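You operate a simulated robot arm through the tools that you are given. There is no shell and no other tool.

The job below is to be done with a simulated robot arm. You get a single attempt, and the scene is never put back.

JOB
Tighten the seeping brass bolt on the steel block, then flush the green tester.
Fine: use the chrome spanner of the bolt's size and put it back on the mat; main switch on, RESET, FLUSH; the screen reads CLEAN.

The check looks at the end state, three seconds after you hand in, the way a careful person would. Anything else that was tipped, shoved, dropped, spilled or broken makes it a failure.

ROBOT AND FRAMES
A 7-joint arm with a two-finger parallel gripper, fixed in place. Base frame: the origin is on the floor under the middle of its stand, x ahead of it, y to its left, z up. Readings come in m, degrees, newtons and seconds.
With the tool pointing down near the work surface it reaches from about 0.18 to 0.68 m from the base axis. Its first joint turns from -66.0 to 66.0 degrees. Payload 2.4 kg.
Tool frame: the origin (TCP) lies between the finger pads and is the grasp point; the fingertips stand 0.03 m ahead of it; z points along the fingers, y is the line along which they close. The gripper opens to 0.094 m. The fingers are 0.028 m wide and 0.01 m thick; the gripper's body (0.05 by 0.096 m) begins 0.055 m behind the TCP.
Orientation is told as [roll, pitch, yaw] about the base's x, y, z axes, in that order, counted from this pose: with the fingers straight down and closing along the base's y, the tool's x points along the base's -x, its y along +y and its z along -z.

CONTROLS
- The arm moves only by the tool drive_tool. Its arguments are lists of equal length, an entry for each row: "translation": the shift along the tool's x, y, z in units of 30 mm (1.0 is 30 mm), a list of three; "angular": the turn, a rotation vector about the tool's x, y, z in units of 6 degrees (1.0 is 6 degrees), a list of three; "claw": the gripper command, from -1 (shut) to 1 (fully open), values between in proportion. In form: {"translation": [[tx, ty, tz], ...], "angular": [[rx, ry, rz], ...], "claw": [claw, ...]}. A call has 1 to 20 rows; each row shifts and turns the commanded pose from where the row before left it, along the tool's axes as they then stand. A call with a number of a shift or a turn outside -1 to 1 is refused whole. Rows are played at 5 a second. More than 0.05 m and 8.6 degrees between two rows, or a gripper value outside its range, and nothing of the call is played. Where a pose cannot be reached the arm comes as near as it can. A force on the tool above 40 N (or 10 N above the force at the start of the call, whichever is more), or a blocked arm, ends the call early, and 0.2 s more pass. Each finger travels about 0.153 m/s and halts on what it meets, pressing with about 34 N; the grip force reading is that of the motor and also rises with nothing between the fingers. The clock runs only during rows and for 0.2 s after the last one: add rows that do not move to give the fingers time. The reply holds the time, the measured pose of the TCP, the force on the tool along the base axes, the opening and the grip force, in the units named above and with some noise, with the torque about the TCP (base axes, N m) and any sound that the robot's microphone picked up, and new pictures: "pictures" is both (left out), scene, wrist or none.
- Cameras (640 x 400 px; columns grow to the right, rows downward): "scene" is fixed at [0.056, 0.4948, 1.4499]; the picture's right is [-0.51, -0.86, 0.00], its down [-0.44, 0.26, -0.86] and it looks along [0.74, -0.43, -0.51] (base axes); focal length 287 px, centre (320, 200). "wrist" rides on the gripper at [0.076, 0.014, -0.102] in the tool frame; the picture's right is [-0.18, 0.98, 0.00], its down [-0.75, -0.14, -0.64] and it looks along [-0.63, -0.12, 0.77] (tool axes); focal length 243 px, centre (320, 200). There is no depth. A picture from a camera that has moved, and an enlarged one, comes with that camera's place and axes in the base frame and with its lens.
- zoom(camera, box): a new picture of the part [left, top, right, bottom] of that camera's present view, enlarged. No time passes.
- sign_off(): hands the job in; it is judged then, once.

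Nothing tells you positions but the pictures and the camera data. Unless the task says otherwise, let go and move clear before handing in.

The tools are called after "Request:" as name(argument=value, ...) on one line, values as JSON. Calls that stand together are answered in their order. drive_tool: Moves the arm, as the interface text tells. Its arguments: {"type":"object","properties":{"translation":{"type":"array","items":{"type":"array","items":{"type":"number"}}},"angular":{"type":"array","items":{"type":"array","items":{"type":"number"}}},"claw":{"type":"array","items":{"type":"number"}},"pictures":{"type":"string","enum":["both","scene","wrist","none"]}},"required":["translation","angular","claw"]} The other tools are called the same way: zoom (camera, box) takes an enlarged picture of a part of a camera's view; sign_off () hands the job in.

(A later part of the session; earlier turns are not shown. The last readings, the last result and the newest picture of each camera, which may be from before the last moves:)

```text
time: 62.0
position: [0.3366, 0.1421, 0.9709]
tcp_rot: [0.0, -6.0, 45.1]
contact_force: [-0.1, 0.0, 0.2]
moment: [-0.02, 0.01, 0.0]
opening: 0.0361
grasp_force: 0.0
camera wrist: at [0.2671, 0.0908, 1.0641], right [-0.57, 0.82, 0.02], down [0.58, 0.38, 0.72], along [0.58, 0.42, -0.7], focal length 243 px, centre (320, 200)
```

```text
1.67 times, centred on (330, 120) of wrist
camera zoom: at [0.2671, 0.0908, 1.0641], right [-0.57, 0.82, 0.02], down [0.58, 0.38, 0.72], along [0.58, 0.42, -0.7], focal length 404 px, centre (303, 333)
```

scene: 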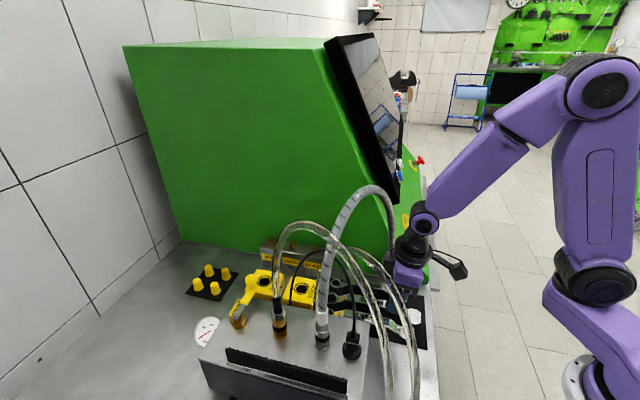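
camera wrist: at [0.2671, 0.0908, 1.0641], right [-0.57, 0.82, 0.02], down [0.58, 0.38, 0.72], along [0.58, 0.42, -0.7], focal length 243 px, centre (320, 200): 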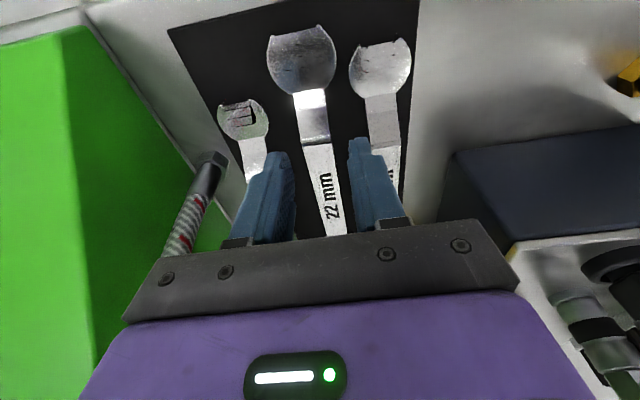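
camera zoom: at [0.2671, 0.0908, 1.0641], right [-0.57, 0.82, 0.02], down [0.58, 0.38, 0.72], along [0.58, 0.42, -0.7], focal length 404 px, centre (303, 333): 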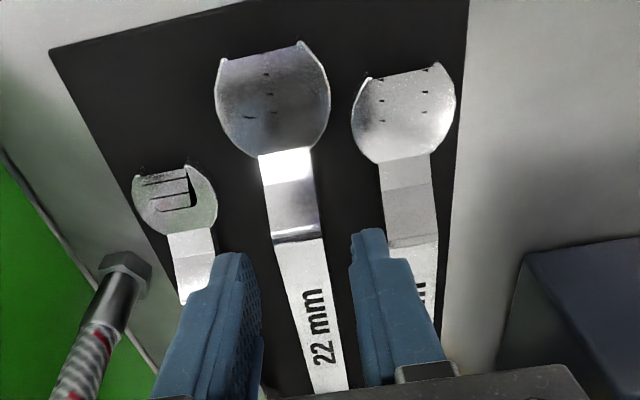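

The 22 mm spanner lies back on its mat and the hand is free. I withdraw backwards, rise, and look at the mat and the main switch.

Request:
drive_tool(translation=[[0.9945, 0, -0.1045], [0.9945, 0, -0.1045], [0.9945, 0, -0.1045], [0.9945, 0, -0.1045], [0.3, 0, -0.03], [-0.1045, 0, -0.9945], [-0.1045, 0, -0.9945], [-0.1045, 0, -0.9945], [-0.1045, 0, -0.9945], [-0.1045, 0, -0.9945], [-0.1045, 0, -0.9945]], angular=[[0, 0, 0], [0, 0, 0], [0, 0, 0], [0, 0, 0], [0, 0, 0], [0, 0, 0], [0, 0, 0], [0, 0, 0], [0, 0, 0], [0, 0, 0], [0, 0, 0]], claw=[-0.234, -0.234, -0.234, -0.234, -0.234, -0.234, -0.234, -0.234, -0.234, -0.234, -0.234], pictures="both")

Request:
zoom(camera="scene", box=[310, 230, 450, 360])

Request:
zoom(camera="scene", box=[395, 145, 435, 245])

Request:
zoom(camera="wrist", box=[0, 120, 260, 320])

```text
time: 64.4
position: [0.2485, 0.0505, 1.1499]
tcp_rot: [0.1, -6.0, 45.0]
contact_force: [-0.2, 0.3, -0.3]
moment: [0.02, 0.02, -0.01]
opening: 0.0361
grasp_force: 0.1
camera wrist: at [0.1775, -0.0017, 1.2444], right [-0.57, 0.82, 0.02], down [0.58, 0.38, 0.72], along [0.58, 0.42, -0.7], focal length 243 px, centre (320, 200)
```

scene: 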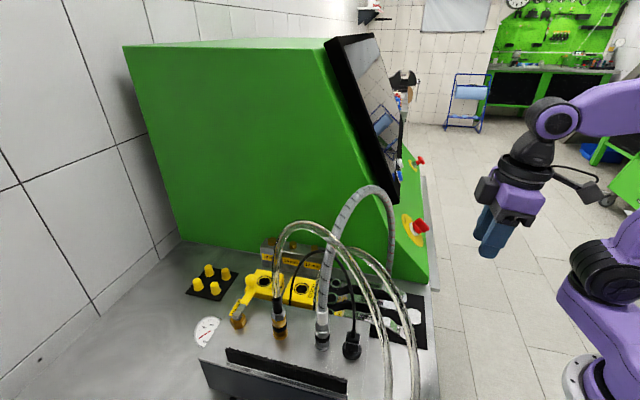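
wrist: 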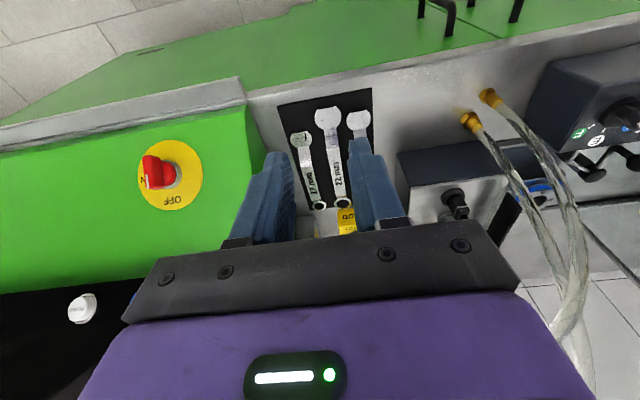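

```text
3.08 times, centred on (380, 295) of scene
camera zoom: at [0.056, 0.4948, 1.4499], right [-0.51, -0.86, 0.0], down [-0.44, 0.26, -0.86], along [0.74, -0.43, -0.51], focal length 884 px, centre (135, -92)
```

zoom: 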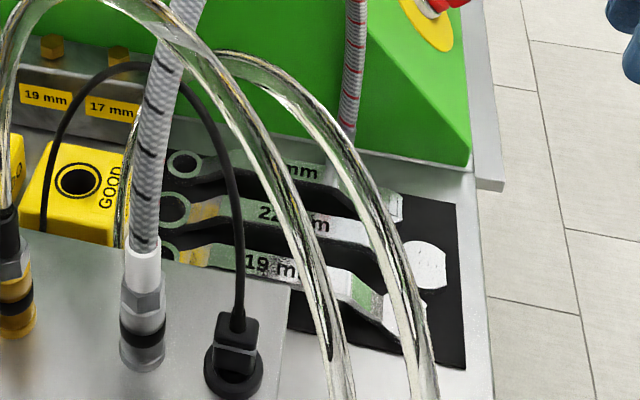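

```text
4.00 times, centred on (415, 195) of scene
camera zoom: at [0.056, 0.4948, 1.4499], right [-0.51, -0.86, 0.0], down [-0.44, 0.26, -0.86], along [0.74, -0.43, -0.51], focal length 1149 px, centre (-60, 220)
```

zoom: 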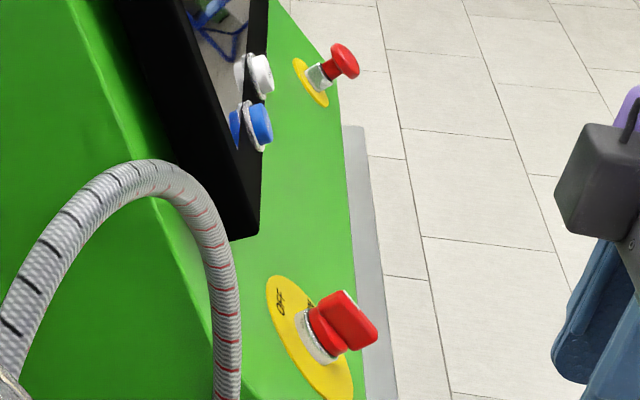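

```text
2.00 times, centred on (130, 220) of wrist
camera zoom: at [0.1775, -0.0017, 1.2444], right [-0.57, 0.82, 0.02], down [0.58, 0.38, 0.72], along [0.58, 0.42, -0.7], focal length 485 px, centre (700, 160)
```

zoom: 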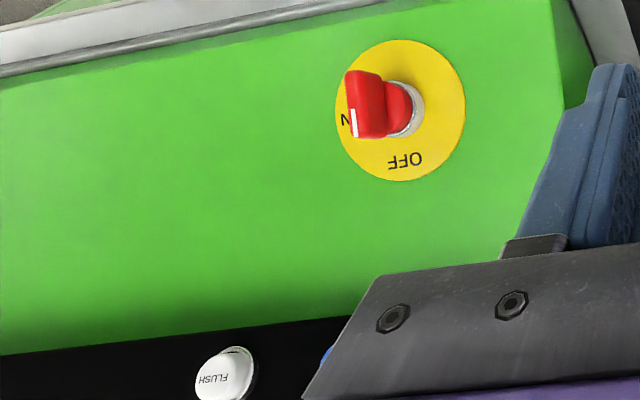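

The spanner is back among the others, all in place. The main switch is a red paddle knob centred at about (0.475, -0.047, 0.975) on a panel sloping 25 degrees. Its white mark is at OFF (up), and ON is a quarter turn clockwise. I zoom in on the knob.

Request:
zoom(camera="scene", box=[398, 205, 438, 245])

Request:
zoom(camera="wrist", box=[120, 125, 220, 225])

```text
10.00 times, centred on (418, 225) of scene
camera zoom: at [0.056, 0.4948, 1.4499], right [-0.51, -0.86, 0.0], down [-0.44, 0.26, -0.86], along [0.74, -0.43, -0.51], focal length 2873 px, centre (-660, -50)
```

zoom: 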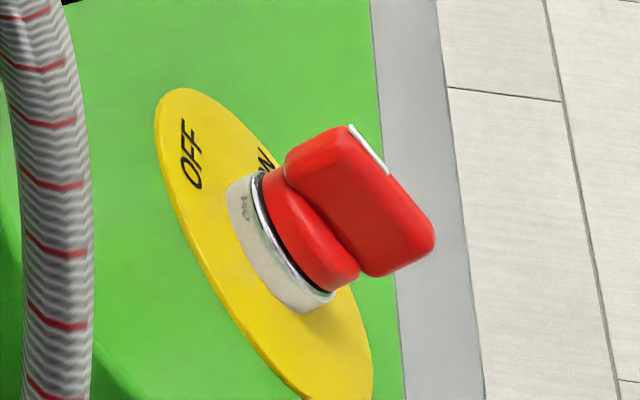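

```text
4.00 times, centred on (170, 175) of wrist
camera zoom: at [0.1775, -0.0017, 1.2444], right [-0.57, 0.82, 0.02], down [0.58, 0.38, 0.72], along [0.58, 0.42, -0.7], focal length 970 px, centre (920, 300)
```

zoom: 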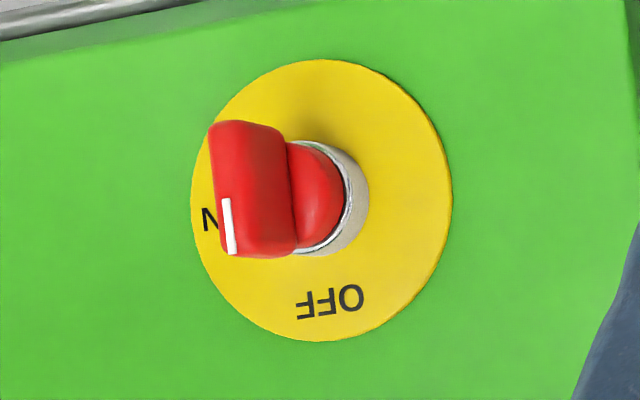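

Text and edge positions on the disc suggest the panel slopes roughly 43 degrees from vertical, with the knob's tip about 4 cm off it. I move across in front of the switch and tip the hand toward the panel to get a close view along the knob's axis.

Request:
drive_tool(translation=[[0, -0.958, 0], [0, -0.958, 0], [0, -0.958, 0], [0, -0.958, 0], [0, -0.958, 0], [0, -0.958, 0], [0, -0.958, 0], [0, -0.958, 0], [0, 0, 0], [0, 0, 0], [0, 0, 0], [0, 0, 0], [0, 0, 0], [0, 0, 0], [0, 0, 0], [0, 0, 0]], angular=[[0, 0, 0], [0, 0, 0], [0, 0, 0], [0, 0, 0], [0, 0, 0], [0, 0, 0], [0, 0, 0], [0, 0, 0], [0, -0.976, 0], [0, -0.976, 0], [0, -0.976, 0], [0, -0.976, 0], [0, -0.976, 0], [0, -0.976, 0], [0, -0.976, 0], [0, 0, 0]], claw=[-0.234, -0.234, -0.234, -0.234, -0.1, 0, 0, 0, 0, 0, 0, 0, 0, 0, 0, 0], pictures="both")

Request:
zoom(camera="wrist", box=[200, 50, 440, 250])

```text
time: 67.8
position: [0.409, -0.1119, 1.1498]
tcp_rot: [-0.1, -47.1, 44.8]
contact_force: [0.5, 0.9, -1.0]
moment: [0.03, 0.01, 0.0]
opening: 0.047
grasp_force: 0.1
camera wrist: at [0.31, -0.1929, 1.1628], right [-0.61, 0.78, 0.14], down [0.13, -0.07, 0.99], along [0.78, 0.62, -0.06], focal length 243 px, centre (320, 200)
```

scene: 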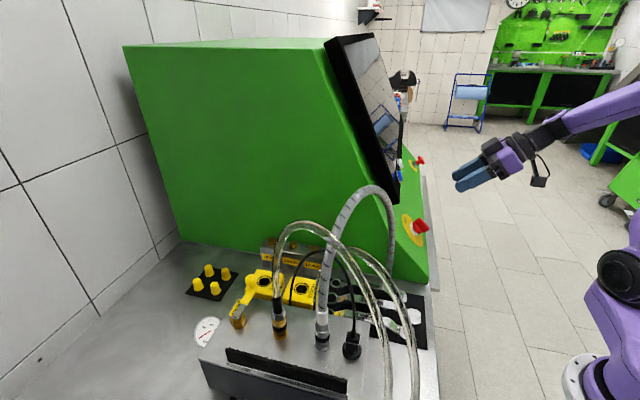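
wrist: 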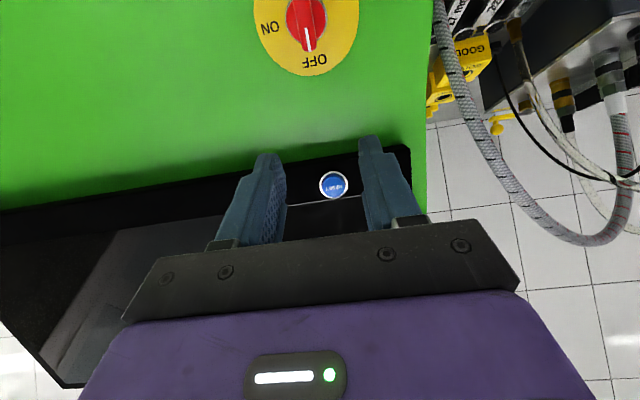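

```text
2.00 times, centred on (320, 150) of wrist
camera zoom: at [0.31, -0.1929, 1.1628], right [-0.61, 0.78, 0.14], down [0.13, -0.07, 0.99], along [0.78, 0.62, -0.06], focal length 485 px, centre (320, 300)
```

zoom: 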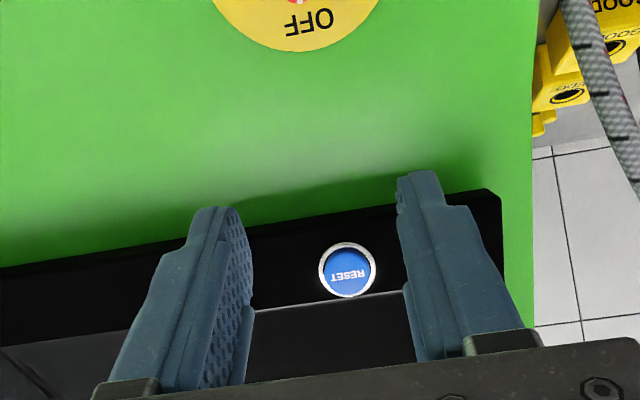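

The view is now nearly square onto the panel, with RESET seen between the fingers. I zoom on the knob from here.

Request:
zoom(camera="wrist", box=[240, 0, 370, 50])

Request:
zoom(camera="wrist", box=[290, 150, 380, 220])

Request:
zoom(camera="scene", box=[385, 90, 545, 260])

```text
4.92 times, centred on (305, 25) of wrist
camera zoom: at [0.31, -0.1929, 1.1628], right [-0.61, 0.78, 0.14], down [0.13, -0.07, 0.99], along [0.78, 0.62, -0.06], focal length 1194 px, centre (394, 1062)
```

zoom: 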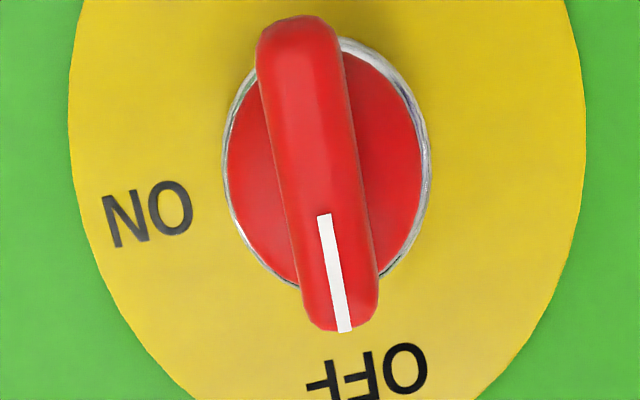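

```text
5.71 times, centred on (335, 185) of wrist
camera zoom: at [0.31, -0.1929, 1.1628], right [-0.61, 0.78, 0.14], down [0.13, -0.07, 0.99], along [0.78, 0.62, -0.06], focal length 1386 px, centre (234, 286)
```

zoom: 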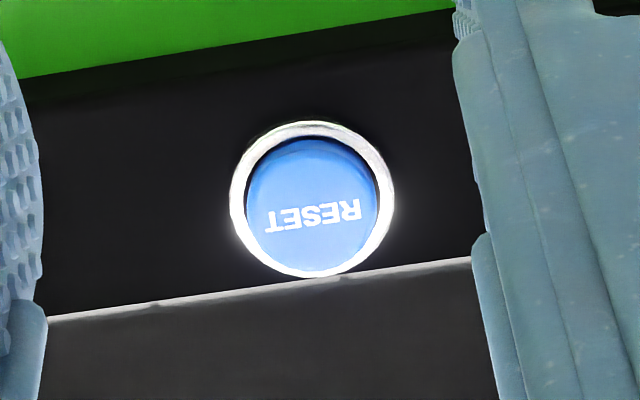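

```text
2.35 times, centred on (465, 175) of scene
camera zoom: at [0.056, 0.4948, 1.4499], right [-0.51, -0.86, 0.0], down [-0.44, 0.26, -0.86], along [0.74, -0.43, -0.51], focal length 676 px, centre (-21, 259)
```

zoom: 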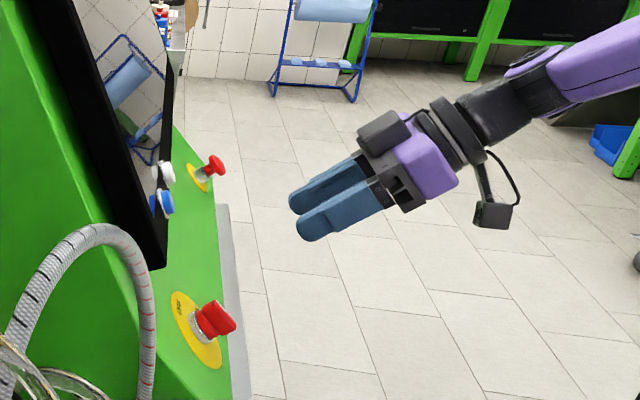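

The letters fix the switch's centre at about (0.477, -0.049, 0.975) with the panel normal rising 43 degrees, which matches the hand's present tilt. The paddle is about 13 mm wide and 40 mm proud. I move to a stand-off point straight out from it.

Request:
drive_tool(translation=[[0.718, -0.04, 0.968], [0.718, -0.04, 0.968], [0.718, -0.04, 0.968], [0, 0, 0]], angular=[[0, 0, 0], [0, 0, 0], [0, 0, 0], [0, 0, 0]], claw=[0, 0, 0, 0], pictures="both")

Request:
zoom(camera="wrist", box=[200, 50, 440, 250])

Request:
zoom(camera="scene", box=[385, 150, 505, 260])

```text
time: 68.8
position: [0.4239, -0.1016, 1.0442]
tcp_rot: [-0.1, -47.1, 45.0]
contact_force: [-0.4, -0.5, 0.9]
moment: [0.03, 0.0, 0.02]
opening: 0.047
grasp_force: 0.1
camera wrist: at [0.3254, -0.1814, 1.0571], right [-0.61, 0.78, 0.14], down [0.13, -0.07, 0.99], along [0.79, 0.62, -0.06], focal length 243 px, centre (320, 200)
```

scene: 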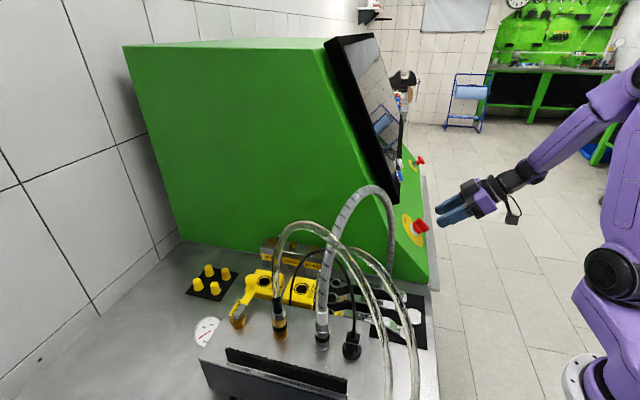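
wrist: 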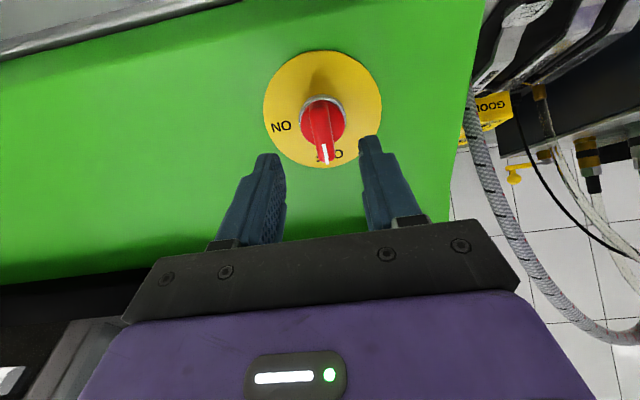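

```text
2.00 times, centred on (320, 150) of wrist
camera zoom: at [0.3254, -0.1814, 1.0571], right [-0.61, 0.78, 0.14], down [0.13, -0.07, 0.99], along [0.79, 0.62, -0.06], focal length 485 px, centre (320, 300)
```

zoom: 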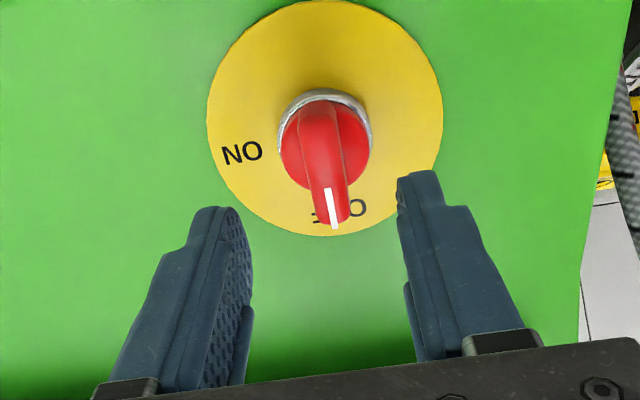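

```text
3.64 times, centred on (445, 205) of scene
camera zoom: at [0.056, 0.4948, 1.4499], right [-0.51, -0.86, 0.0], down [-0.44, 0.26, -0.86], along [0.74, -0.43, -0.51], focal length 1045 px, centre (-134, 182)
```

zoom: 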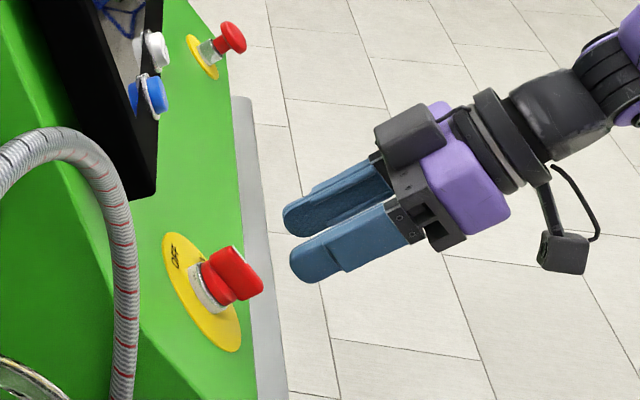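

The hand's axis lines up with the knob's axis; the paddle is about 2.5 mm off to one side. I correct that and advance until the fingertips straddle the paddle.

Request:
drive_tool(translation=[[0, 0.083, 0], [0, 0, 0.5], [0, 0, 0.5], [0, 0, 0.45], [0, 0, 0]], angular=[[0, 0, 0], [0, 0, 0], [0, 0, 0], [0, 0, 0], [0, 0, 0]], claw=[0, 0, 0, 0, 0], pictures="both")

Request:
zoom(camera="wrist", box=[240, 80, 400, 210])

Request:
zoom(camera="scene", box=[395, 190, 455, 250])

```text
time: 70.0
position: [0.4462, -0.0781, 1.0141]
tcp_rot: [0.0, -47.1, 44.8]
contact_force: [0.2, 0.4, 0.0]
moment: [0.0, -0.02, 0.01]
opening: 0.0471
grasp_force: 0.1
camera wrist: at [0.3481, -0.1572, 1.0273], right [-0.61, 0.78, 0.14], down [0.13, -0.07, 0.99], along [0.78, 0.62, -0.06], focal length 243 px, centre (320, 200)
```

scene: 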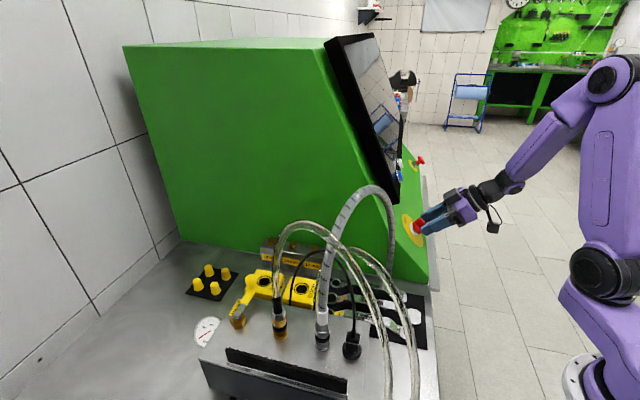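
wrist: 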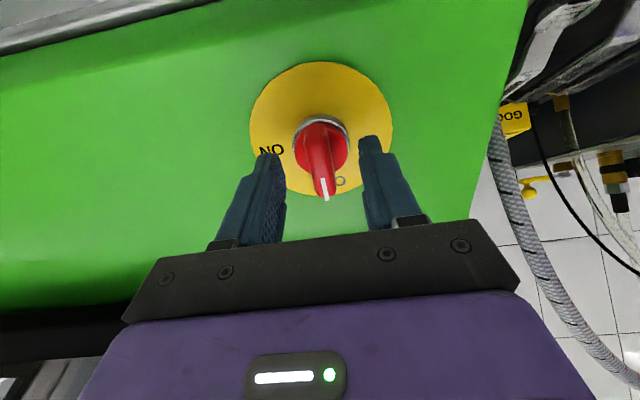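

```text
3.08 times, centred on (320, 145) of wrist
camera zoom: at [0.3481, -0.1572, 1.0273], right [-0.61, 0.78, 0.14], down [0.13, -0.07, 0.99], along [0.78, 0.62, -0.06], focal length 746 px, centre (320, 369)
```

zoom: 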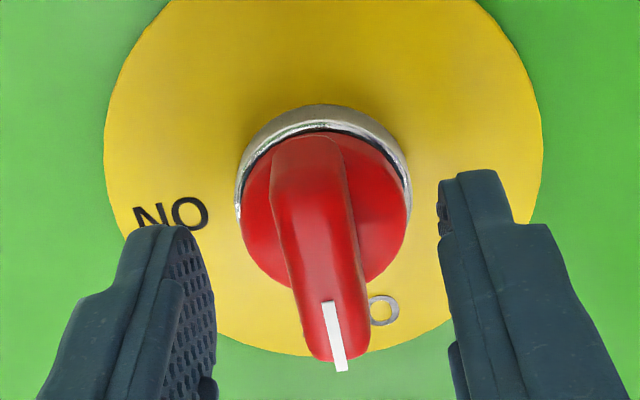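

```text
6.67 times, centred on (425, 220) of scene
camera zoom: at [0.056, 0.4948, 1.4499], right [-0.51, -0.86, 0.0], down [-0.44, 0.26, -0.86], along [0.74, -0.43, -0.51], focal length 1915 px, centre (-380, 67)
```

zoom: 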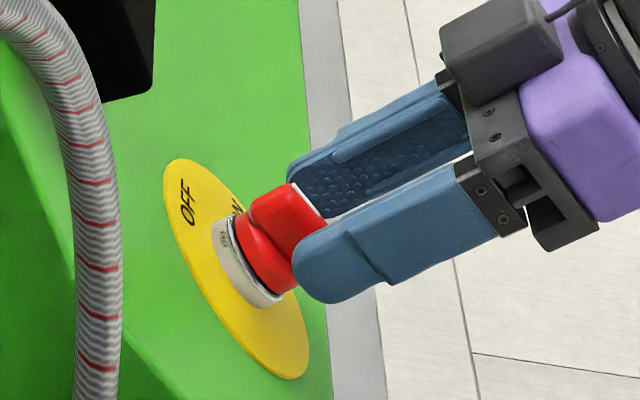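

The fingers straddle the paddle evenly in both views. I advance 4 mm more and close on it.

Request:
drive_tool(translation=[[0, 0, 0.133], [0, 0, 0], [0, 0, 0], [0, 0, 0], [0, 0, 0]], angular=[[0, 0, 0], [0, 0, 0], [0, 0, 0], [0, 0, 0], [0, 0, 0]], claw=[0, -0.4, -0.7, -1, -1], pictures="both")

Request:
zoom(camera="wrist", box=[240, 80, 400, 210])

Request:
zoom(camera="scene", box=[395, 190, 455, 250])

```text
time: 71.2
position: [0.4489, -0.0749, 1.0109]
tcp_rot: [0.1, -47.1, 44.9]
contact_force: [-0.8, 0.9, -0.5]
moment: [0.11, -0.13, -0.04]
opening: 0.0135
grasp_force: 45.6
camera wrist: at [0.3498, -0.1551, 1.0247], right [-0.61, 0.78, 0.14], down [0.13, -0.07, 0.99], along [0.78, 0.62, -0.06], focal length 243 px, centre (320, 200)
```

scene: 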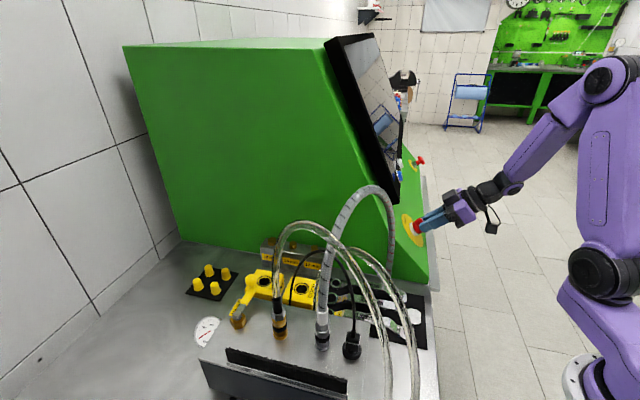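
wrist: 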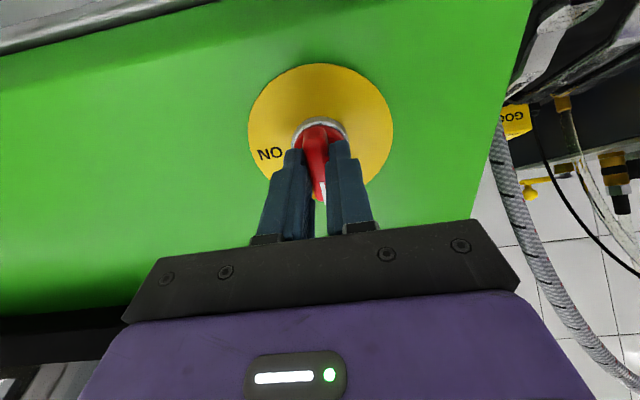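

```text
3.08 times, centred on (320, 145) of wrist
camera zoom: at [0.3498, -0.1551, 1.0247], right [-0.61, 0.78, 0.14], down [0.13, -0.07, 0.99], along [0.78, 0.62, -0.06], focal length 746 px, centre (320, 369)
```

zoom: 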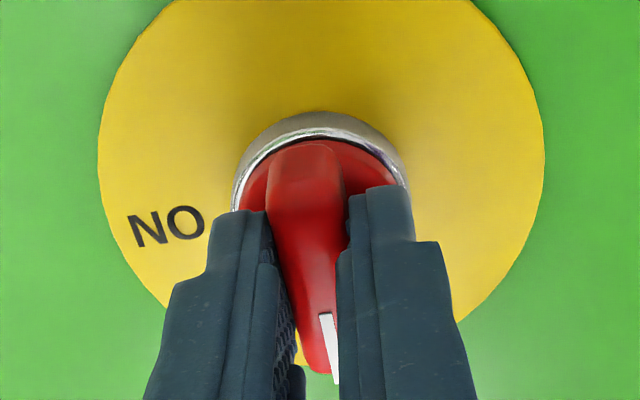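

```text
6.67 times, centred on (425, 220) of scene
camera zoom: at [0.056, 0.4948, 1.4499], right [-0.51, -0.86, 0.0], down [-0.44, 0.26, -0.86], along [0.74, -0.43, -0.51], focal length 1915 px, centre (-380, 67)
```

zoom: 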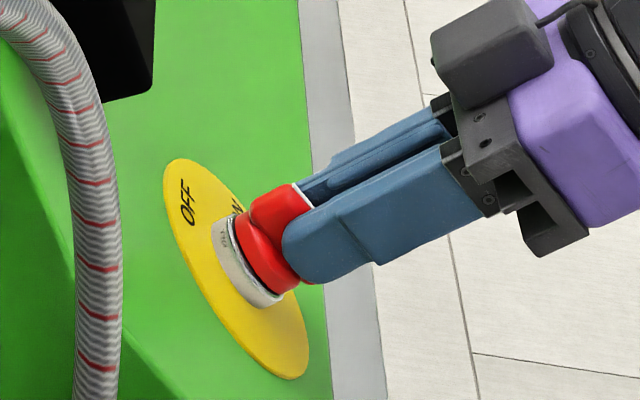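

The paddle is gripped squarely (13.5 mm) with almost no side load. I begin the clockwise turn toward ON, 18 degrees first.

Request:
drive_tool(translation=[[0, 0, 0], [0, 0, 0], [0, 0, 0], [0, 0, 0]], angular=[[0, 0, 1], [0, 0, 1], [0, 0, 1], [0, 0, 0]], claw=[-1, -1, -1, -1], pictures="both")

Request:
zoom(camera="wrist", box=[240, 80, 400, 210])

Request:
zoom(camera="scene", box=[395, 190, 455, 250])

```text
time: 72.2
position: [0.4478, -0.0731, 1.011]
tcp_rot: [18.6, -44.2, 19.4]
contact_force: [-13.3, 1.7, 20.6]
moment: [-0.07, 0.37, 0.28]
opening: 0.0138
grasp_force: 45.0
camera wrist: at [0.3372, -0.1347, 1.0304], right [-0.39, 0.85, 0.35], down [0.25, -0.27, 0.93], along [0.89, 0.45, -0.11], focal length 243 px, centre (320, 200)
```

scene: 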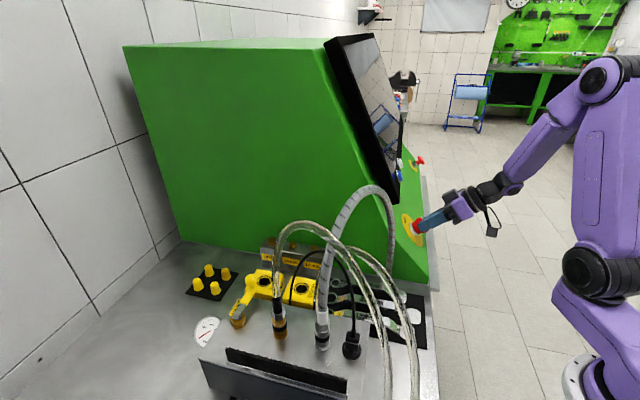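
wrist: 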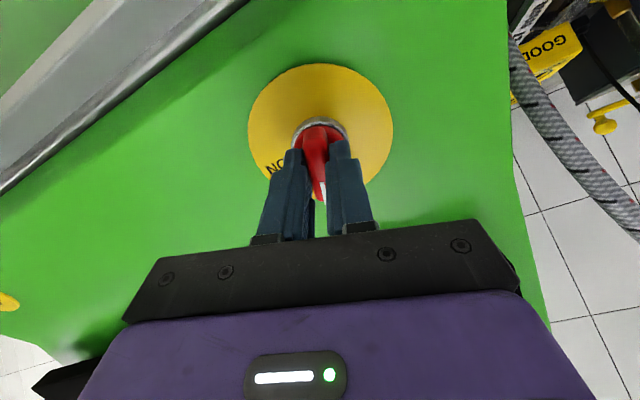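

```text
3.08 times, centred on (320, 145) of wrist
camera zoom: at [0.3372, -0.1347, 1.0304], right [-0.39, 0.85, 0.35], down [0.25, -0.27, 0.93], along [0.89, 0.45, -0.11], focal length 746 px, centre (320, 369)
```

zoom: 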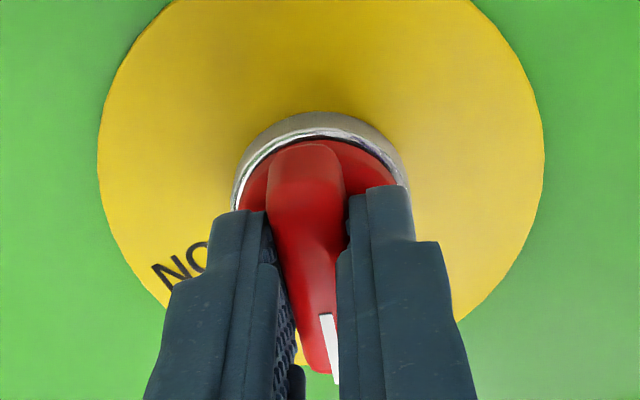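

```text
6.67 times, centred on (425, 220) of scene
camera zoom: at [0.0553, 0.4949, 1.4499], right [-0.51, -0.86, 0.0], down [-0.44, 0.26, -0.86], along [0.74, -0.44, -0.51], focal length 1915 px, centre (-380, 67)
```

zoom: 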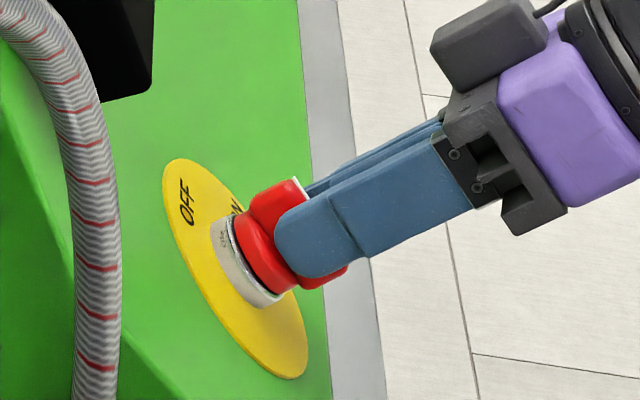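

The knob is turning with the hand. There is some side load because my axis is a couple of millimetres low, so I ease the hand 2 mm sideways and 1.5 mm outward, then continue turning.

Request:
drive_tool(translation=[[-0.05, 0.08, -0.06], [0, 0, 0], [-0.03, 0.05, 0], [0, 0, 0]], angular=[[0, 0, 0], [0, 0, 1], [0, 0, 1], [0, 0, 0]], claw=[-1, -1, -1, -1], pictures="both")

Request:
zoom(camera="wrist", box=[240, 80, 400, 210])

Request:
zoom(camera="scene", box=[395, 190, 455, 250])

```text
time: 73.0
position: [0.4475, -0.0734, 1.0108]
tcp_rot: [26.1, -40.2, 7.5]
contact_force: [10.4, 0.4, -10.2]
moment: [0.21, 0.11, 0.22]
opening: 0.0138
grasp_force: 45.1
stopped in row 3: the force on the tool passed its limit at 41 N (the readings are from after the stop); the commanded pose is now the measured one
camera wrist: at [0.3328, -0.1227, 1.0374], right [-0.25, 0.86, 0.45], down [0.3, -0.37, 0.88], along [0.92, 0.35, -0.16], focal length 243 px, centre (320, 200)
```

scene: 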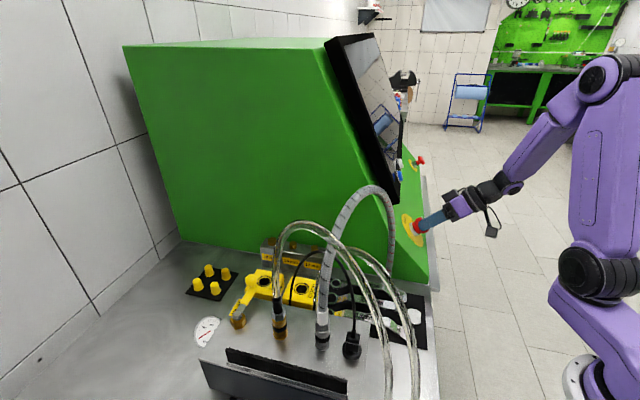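
wrist: 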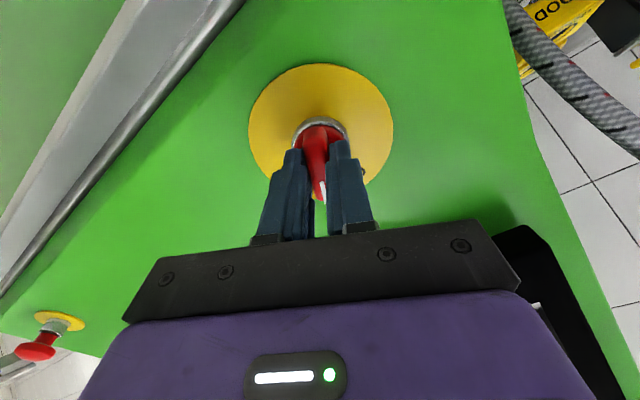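

```text
3.08 times, centred on (320, 145) of wrist
camera zoom: at [0.3328, -0.1227, 1.0374], right [-0.25, 0.86, 0.45], down [0.3, -0.37, 0.88], along [0.92, 0.35, -0.16], focal length 746 px, centre (320, 369)
```

zoom: 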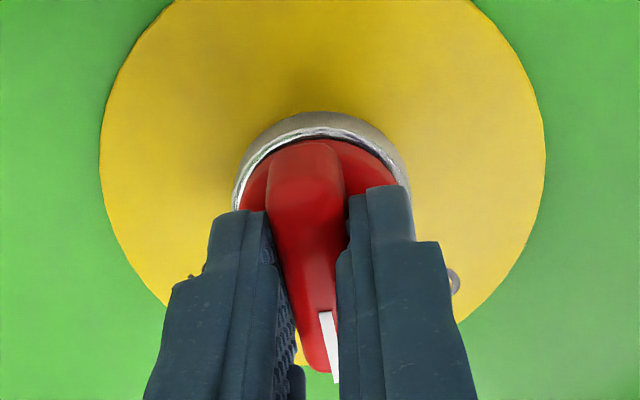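

```text
6.67 times, centred on (425, 220) of scene
camera zoom: at [0.0564, 0.4947, 1.4499], right [-0.51, -0.86, 0.0], down [-0.44, 0.26, -0.86], along [0.74, -0.43, -0.51], focal length 1915 px, centre (-380, 67)
```

zoom: 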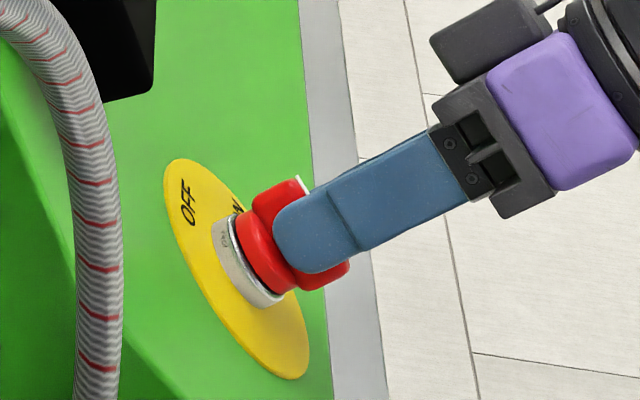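

The grip is so firm that any axis mismatch loads the arm. I loosen the fingers to a loose fit around the paddle (about 20 mm) so they can turn it without clamping, and look at where the knob stays.

Request:
drive_tool(translation=[[0, 0, 0], [0, 0, 0], [0, 0, 0]], angular=[[0, 0, 0], [0, 0, 0], [0, 0, 0]], claw=[-0.574, -0.574, -0.574], pictures="both")

Request:
zoom(camera="wrist", box=[240, 80, 400, 210])

Request:
zoom(camera="scene", box=[395, 190, 455, 250])

```text
time: 73.8
position: [0.4478, -0.0738, 1.0117]
tcp_rot: [26.2, -40.1, 7.4]
contact_force: [-0.3, -0.4, -0.1]
moment: [0.01, 0.02, 0.0]
opening: 0.0198
grasp_force: 0.1
camera wrist: at [0.332, -0.1227, 1.0377], right [-0.25, 0.86, 0.45], down [0.3, -0.37, 0.88], along [0.92, 0.35, -0.16], focal length 243 px, centre (320, 200)
```

scene: 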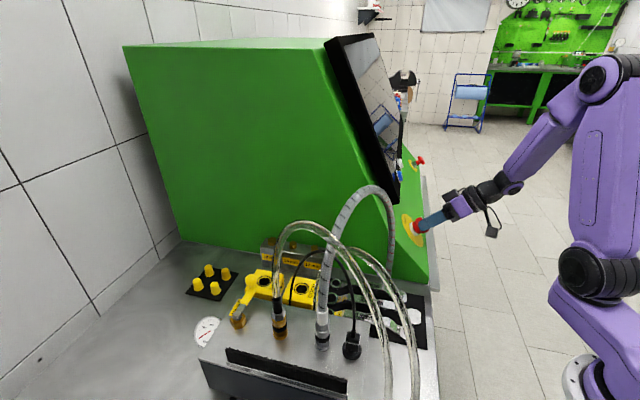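
wrist: 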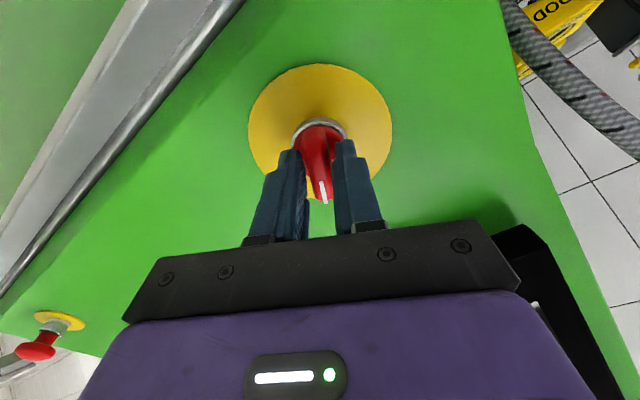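

```text
3.08 times, centred on (320, 145) of wrist
camera zoom: at [0.332, -0.1227, 1.0377], right [-0.25, 0.86, 0.45], down [0.3, -0.37, 0.88], along [0.92, 0.35, -0.16], focal length 746 px, centre (320, 369)
```

zoom: 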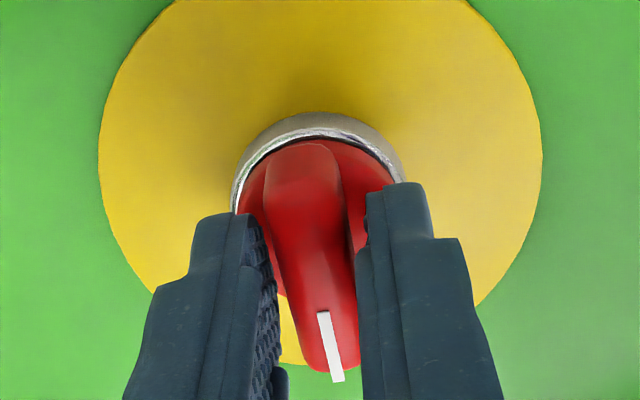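

```text
6.67 times, centred on (425, 220) of scene
camera zoom: at [0.056, 0.4948, 1.4499], right [-0.51, -0.86, 0.0], down [-0.44, 0.26, -0.86], along [0.74, -0.43, -0.51], focal length 1915 px, centre (-380, 67)
```

zoom: 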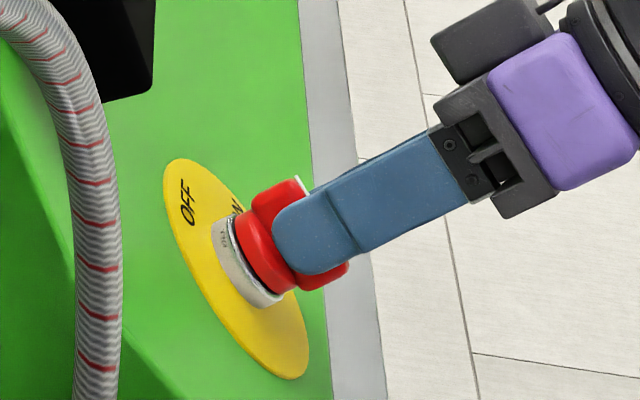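

The knob holds its position when loosened, and there is no load. I continue turning with the loose fingers, 12 degrees at a time.

Request:
drive_tool(translation=[[0, 0.04, 0], [0, 0, 0], [0, 0, 0], [0, 0, 0], [0, 0, 0]], angular=[[0, 0, 0], [0, 0, 1], [0, 0, 1], [0, 0, 1], [0, 0, 0]], claw=[-0.574, -0.574, -0.574, -0.574, -0.574], pictures="both")

Request:
zoom(camera="wrist", box=[240, 80, 400, 210])

Request:
zoom(camera="scene", box=[395, 190, 455, 250])

```text
time: 75.0
position: [0.4466, -0.0726, 1.0123]
tcp_rot: [37.4, -30.4, -11.4]
contact_force: [0.5, -0.3, -0.9]
moment: [-0.03, -0.01, -0.01]
opening: 0.0209
grasp_force: 1.1
camera wrist: at [0.3286, -0.1014, 1.0512], right [0.01, 0.8, 0.61], down [0.33, -0.58, 0.75], along [0.95, 0.19, -0.27], focal length 243 px, centre (320, 200)
```

scene: 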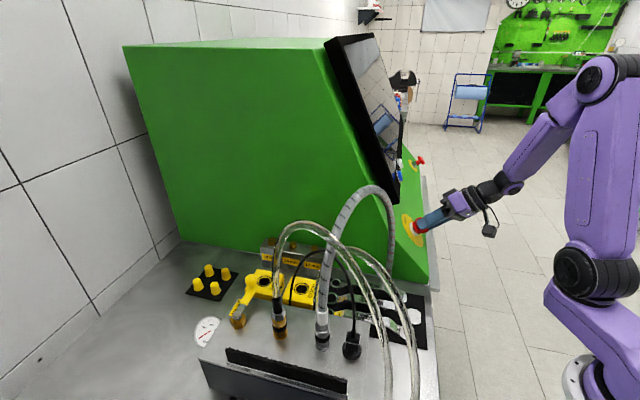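
wrist: 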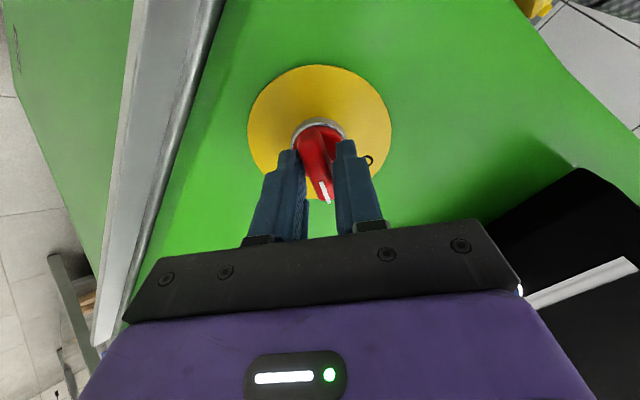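

```text
3.08 times, centred on (320, 145) of wrist
camera zoom: at [0.3286, -0.1014, 1.0512], right [0.01, 0.8, 0.61], down [0.33, -0.58, 0.75], along [0.95, 0.19, -0.27], focal length 746 px, centre (320, 369)
```

zoom: 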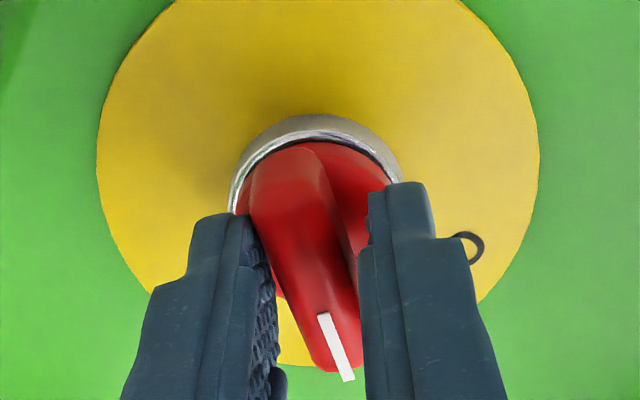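

```text
6.67 times, centred on (425, 220) of scene
camera zoom: at [0.056, 0.4947, 1.4499], right [-0.51, -0.86, 0.0], down [-0.44, 0.26, -0.86], along [0.74, -0.43, -0.51], focal length 1915 px, centre (-380, 67)
```

zoom: 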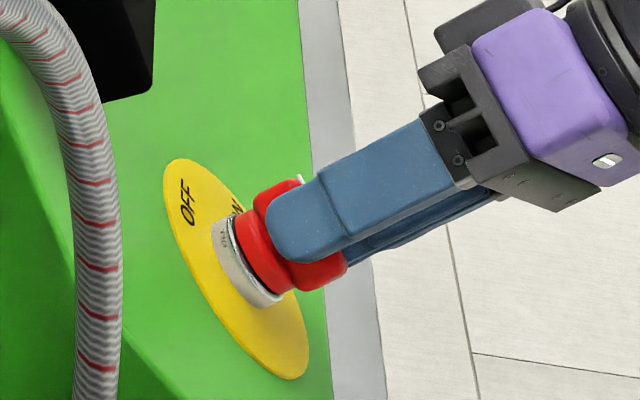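

The loose fingers work: the paddle follows with almost no force. I keep turning.

Request:
drive_tool(translation=[[0, 0, 0], [0, 0, 0], [0, 0, 0], [0, 0, 0], [0, 0, 0]], angular=[[0, 0, 1], [0, 0, 1], [0, 0, 1], [0, 0, 1], [0, 0, 0]], claw=[-0.574, -0.574, -0.574, -0.574, -0.574], pictures="both")

Request:
zoom(camera="wrist", box=[240, 80, 400, 210])

Request:
zoom(camera="scene", box=[395, 190, 455, 250])

```text
time: 76.2
position: [0.4466, -0.073, 1.0116]
tcp_rot: [44.8, -14.6, -31.0]
contact_force: [-2.3, -1.5, -0.5]
moment: [-0.03, 0.01, 0.01]
opening: 0.0209
grasp_force: 0.8
camera wrist: at [0.3346, -0.0783, 1.0732], right [0.36, 0.6, 0.72], down [0.26, -0.8, 0.53], along [0.89, 0.0, -0.45], focal length 243 px, centre (320, 200)
```

scene: 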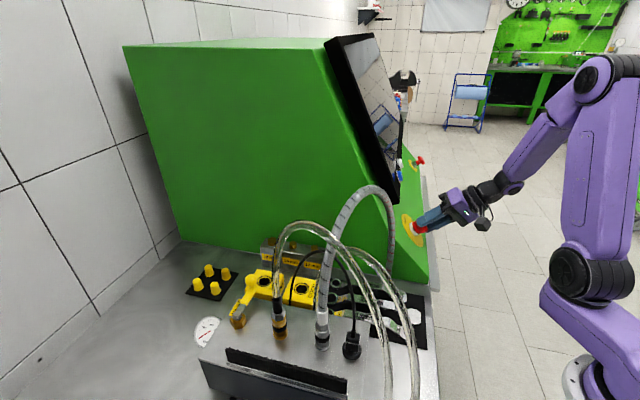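
wrist: 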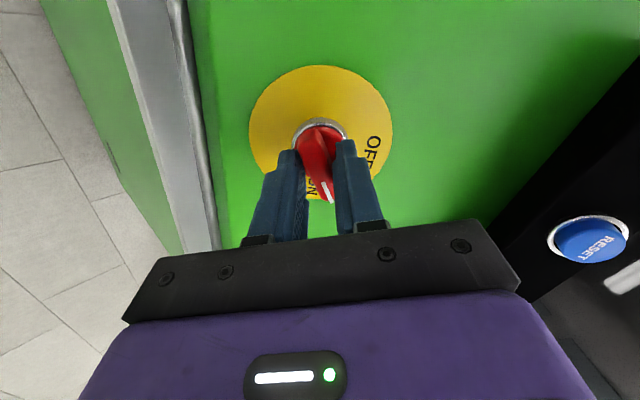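

```text
3.08 times, centred on (320, 145) of wrist
camera zoom: at [0.3346, -0.0783, 1.0732], right [0.36, 0.6, 0.72], down [0.26, -0.8, 0.53], along [0.89, 0.0, -0.45], focal length 746 px, centre (320, 369)
```

zoom: 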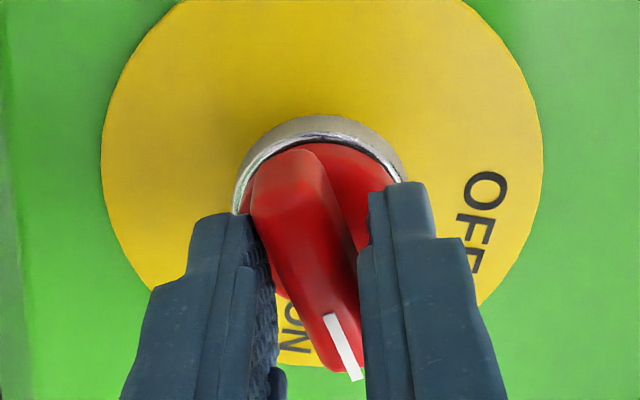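

```text
6.67 times, centred on (425, 220) of scene
camera zoom: at [0.056, 0.4947, 1.4499], right [-0.51, -0.86, 0.0], down [-0.44, 0.26, -0.86], along [0.74, -0.43, -0.51], focal length 1915 px, centre (-380, 67)
```

zoom: 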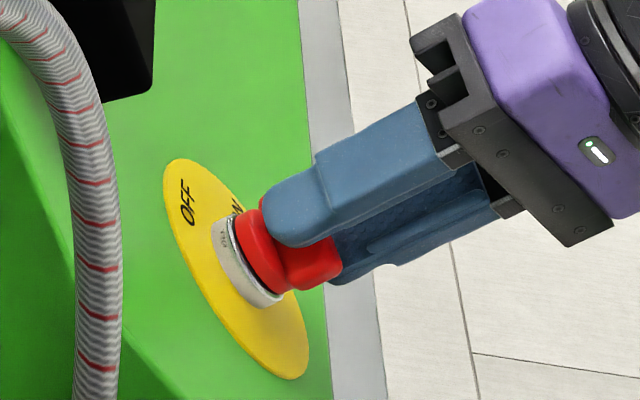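

The mark is approaching ON, with about 20 degrees left. I turn another 18 degrees and check.

Request:
drive_tool(translation=[[0, 0, 0], [0, 0, 0], [0, 0, 0], [0, 0, 0]], angular=[[0, 0, 1], [0, 0, 1], [0, 0, 1], [0, 0, 0]], claw=[-0.574, -0.574, -0.574, -0.574], pictures="both")

Request:
zoom(camera="wrist", box=[240, 80, 400, 210])

Request:
zoom(camera="scene", box=[335, 20, 455, 250])

```text
time: 77.2
position: [0.4475, -0.0719, 1.013]
tcp_rot: [46.5, -1.6, -43.6]
contact_force: [0.1, -0.3, 0.0]
moment: [0.02, -0.01, 0.04]
opening: 0.0199
grasp_force: 0.1
camera wrist: at [0.3462, -0.0661, 1.0908], right [0.58, 0.38, 0.72], down [0.15, -0.92, 0.36], along [0.8, -0.1, -0.59], focal length 243 px, centre (320, 200)
```

scene: 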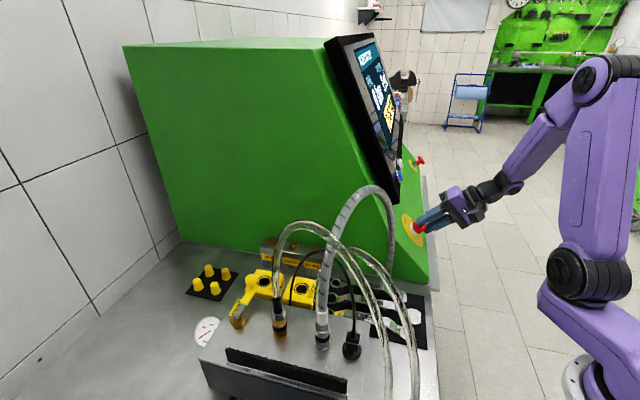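
wrist: 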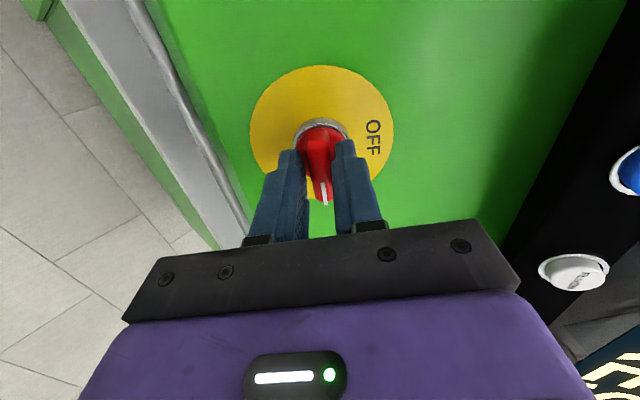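

```text
3.08 times, centred on (320, 145) of wrist
camera zoom: at [0.3462, -0.0661, 1.0908], right [0.58, 0.38, 0.72], down [0.15, -0.92, 0.36], along [0.8, -0.1, -0.59], focal length 746 px, centre (320, 369)
```

zoom: 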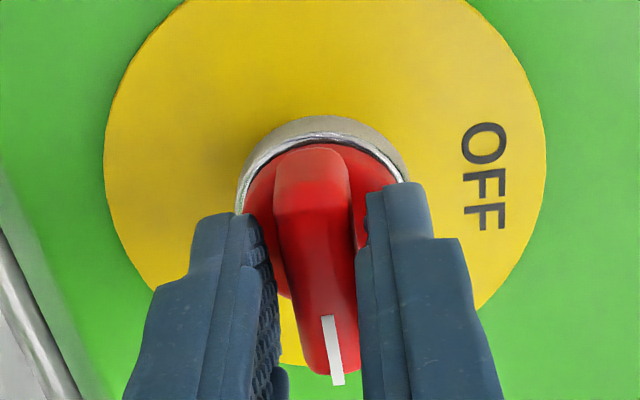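

```text
1.74 times, centred on (395, 135) of scene
camera zoom: at [0.056, 0.4948, 1.4499], right [-0.51, -0.86, 0.0], down [-0.44, 0.26, -0.86], along [0.74, -0.43, -0.51], focal length 500 px, centre (190, 313)
```

zoom: 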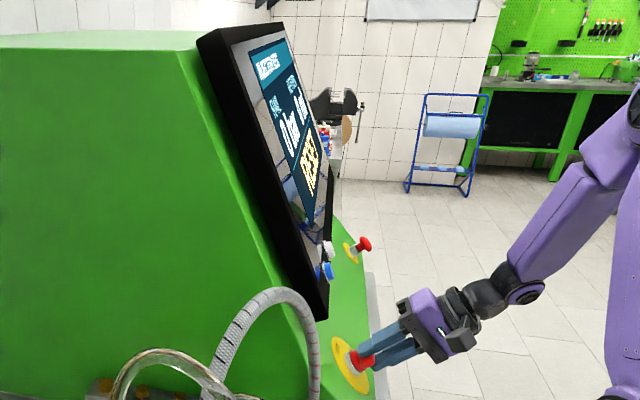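

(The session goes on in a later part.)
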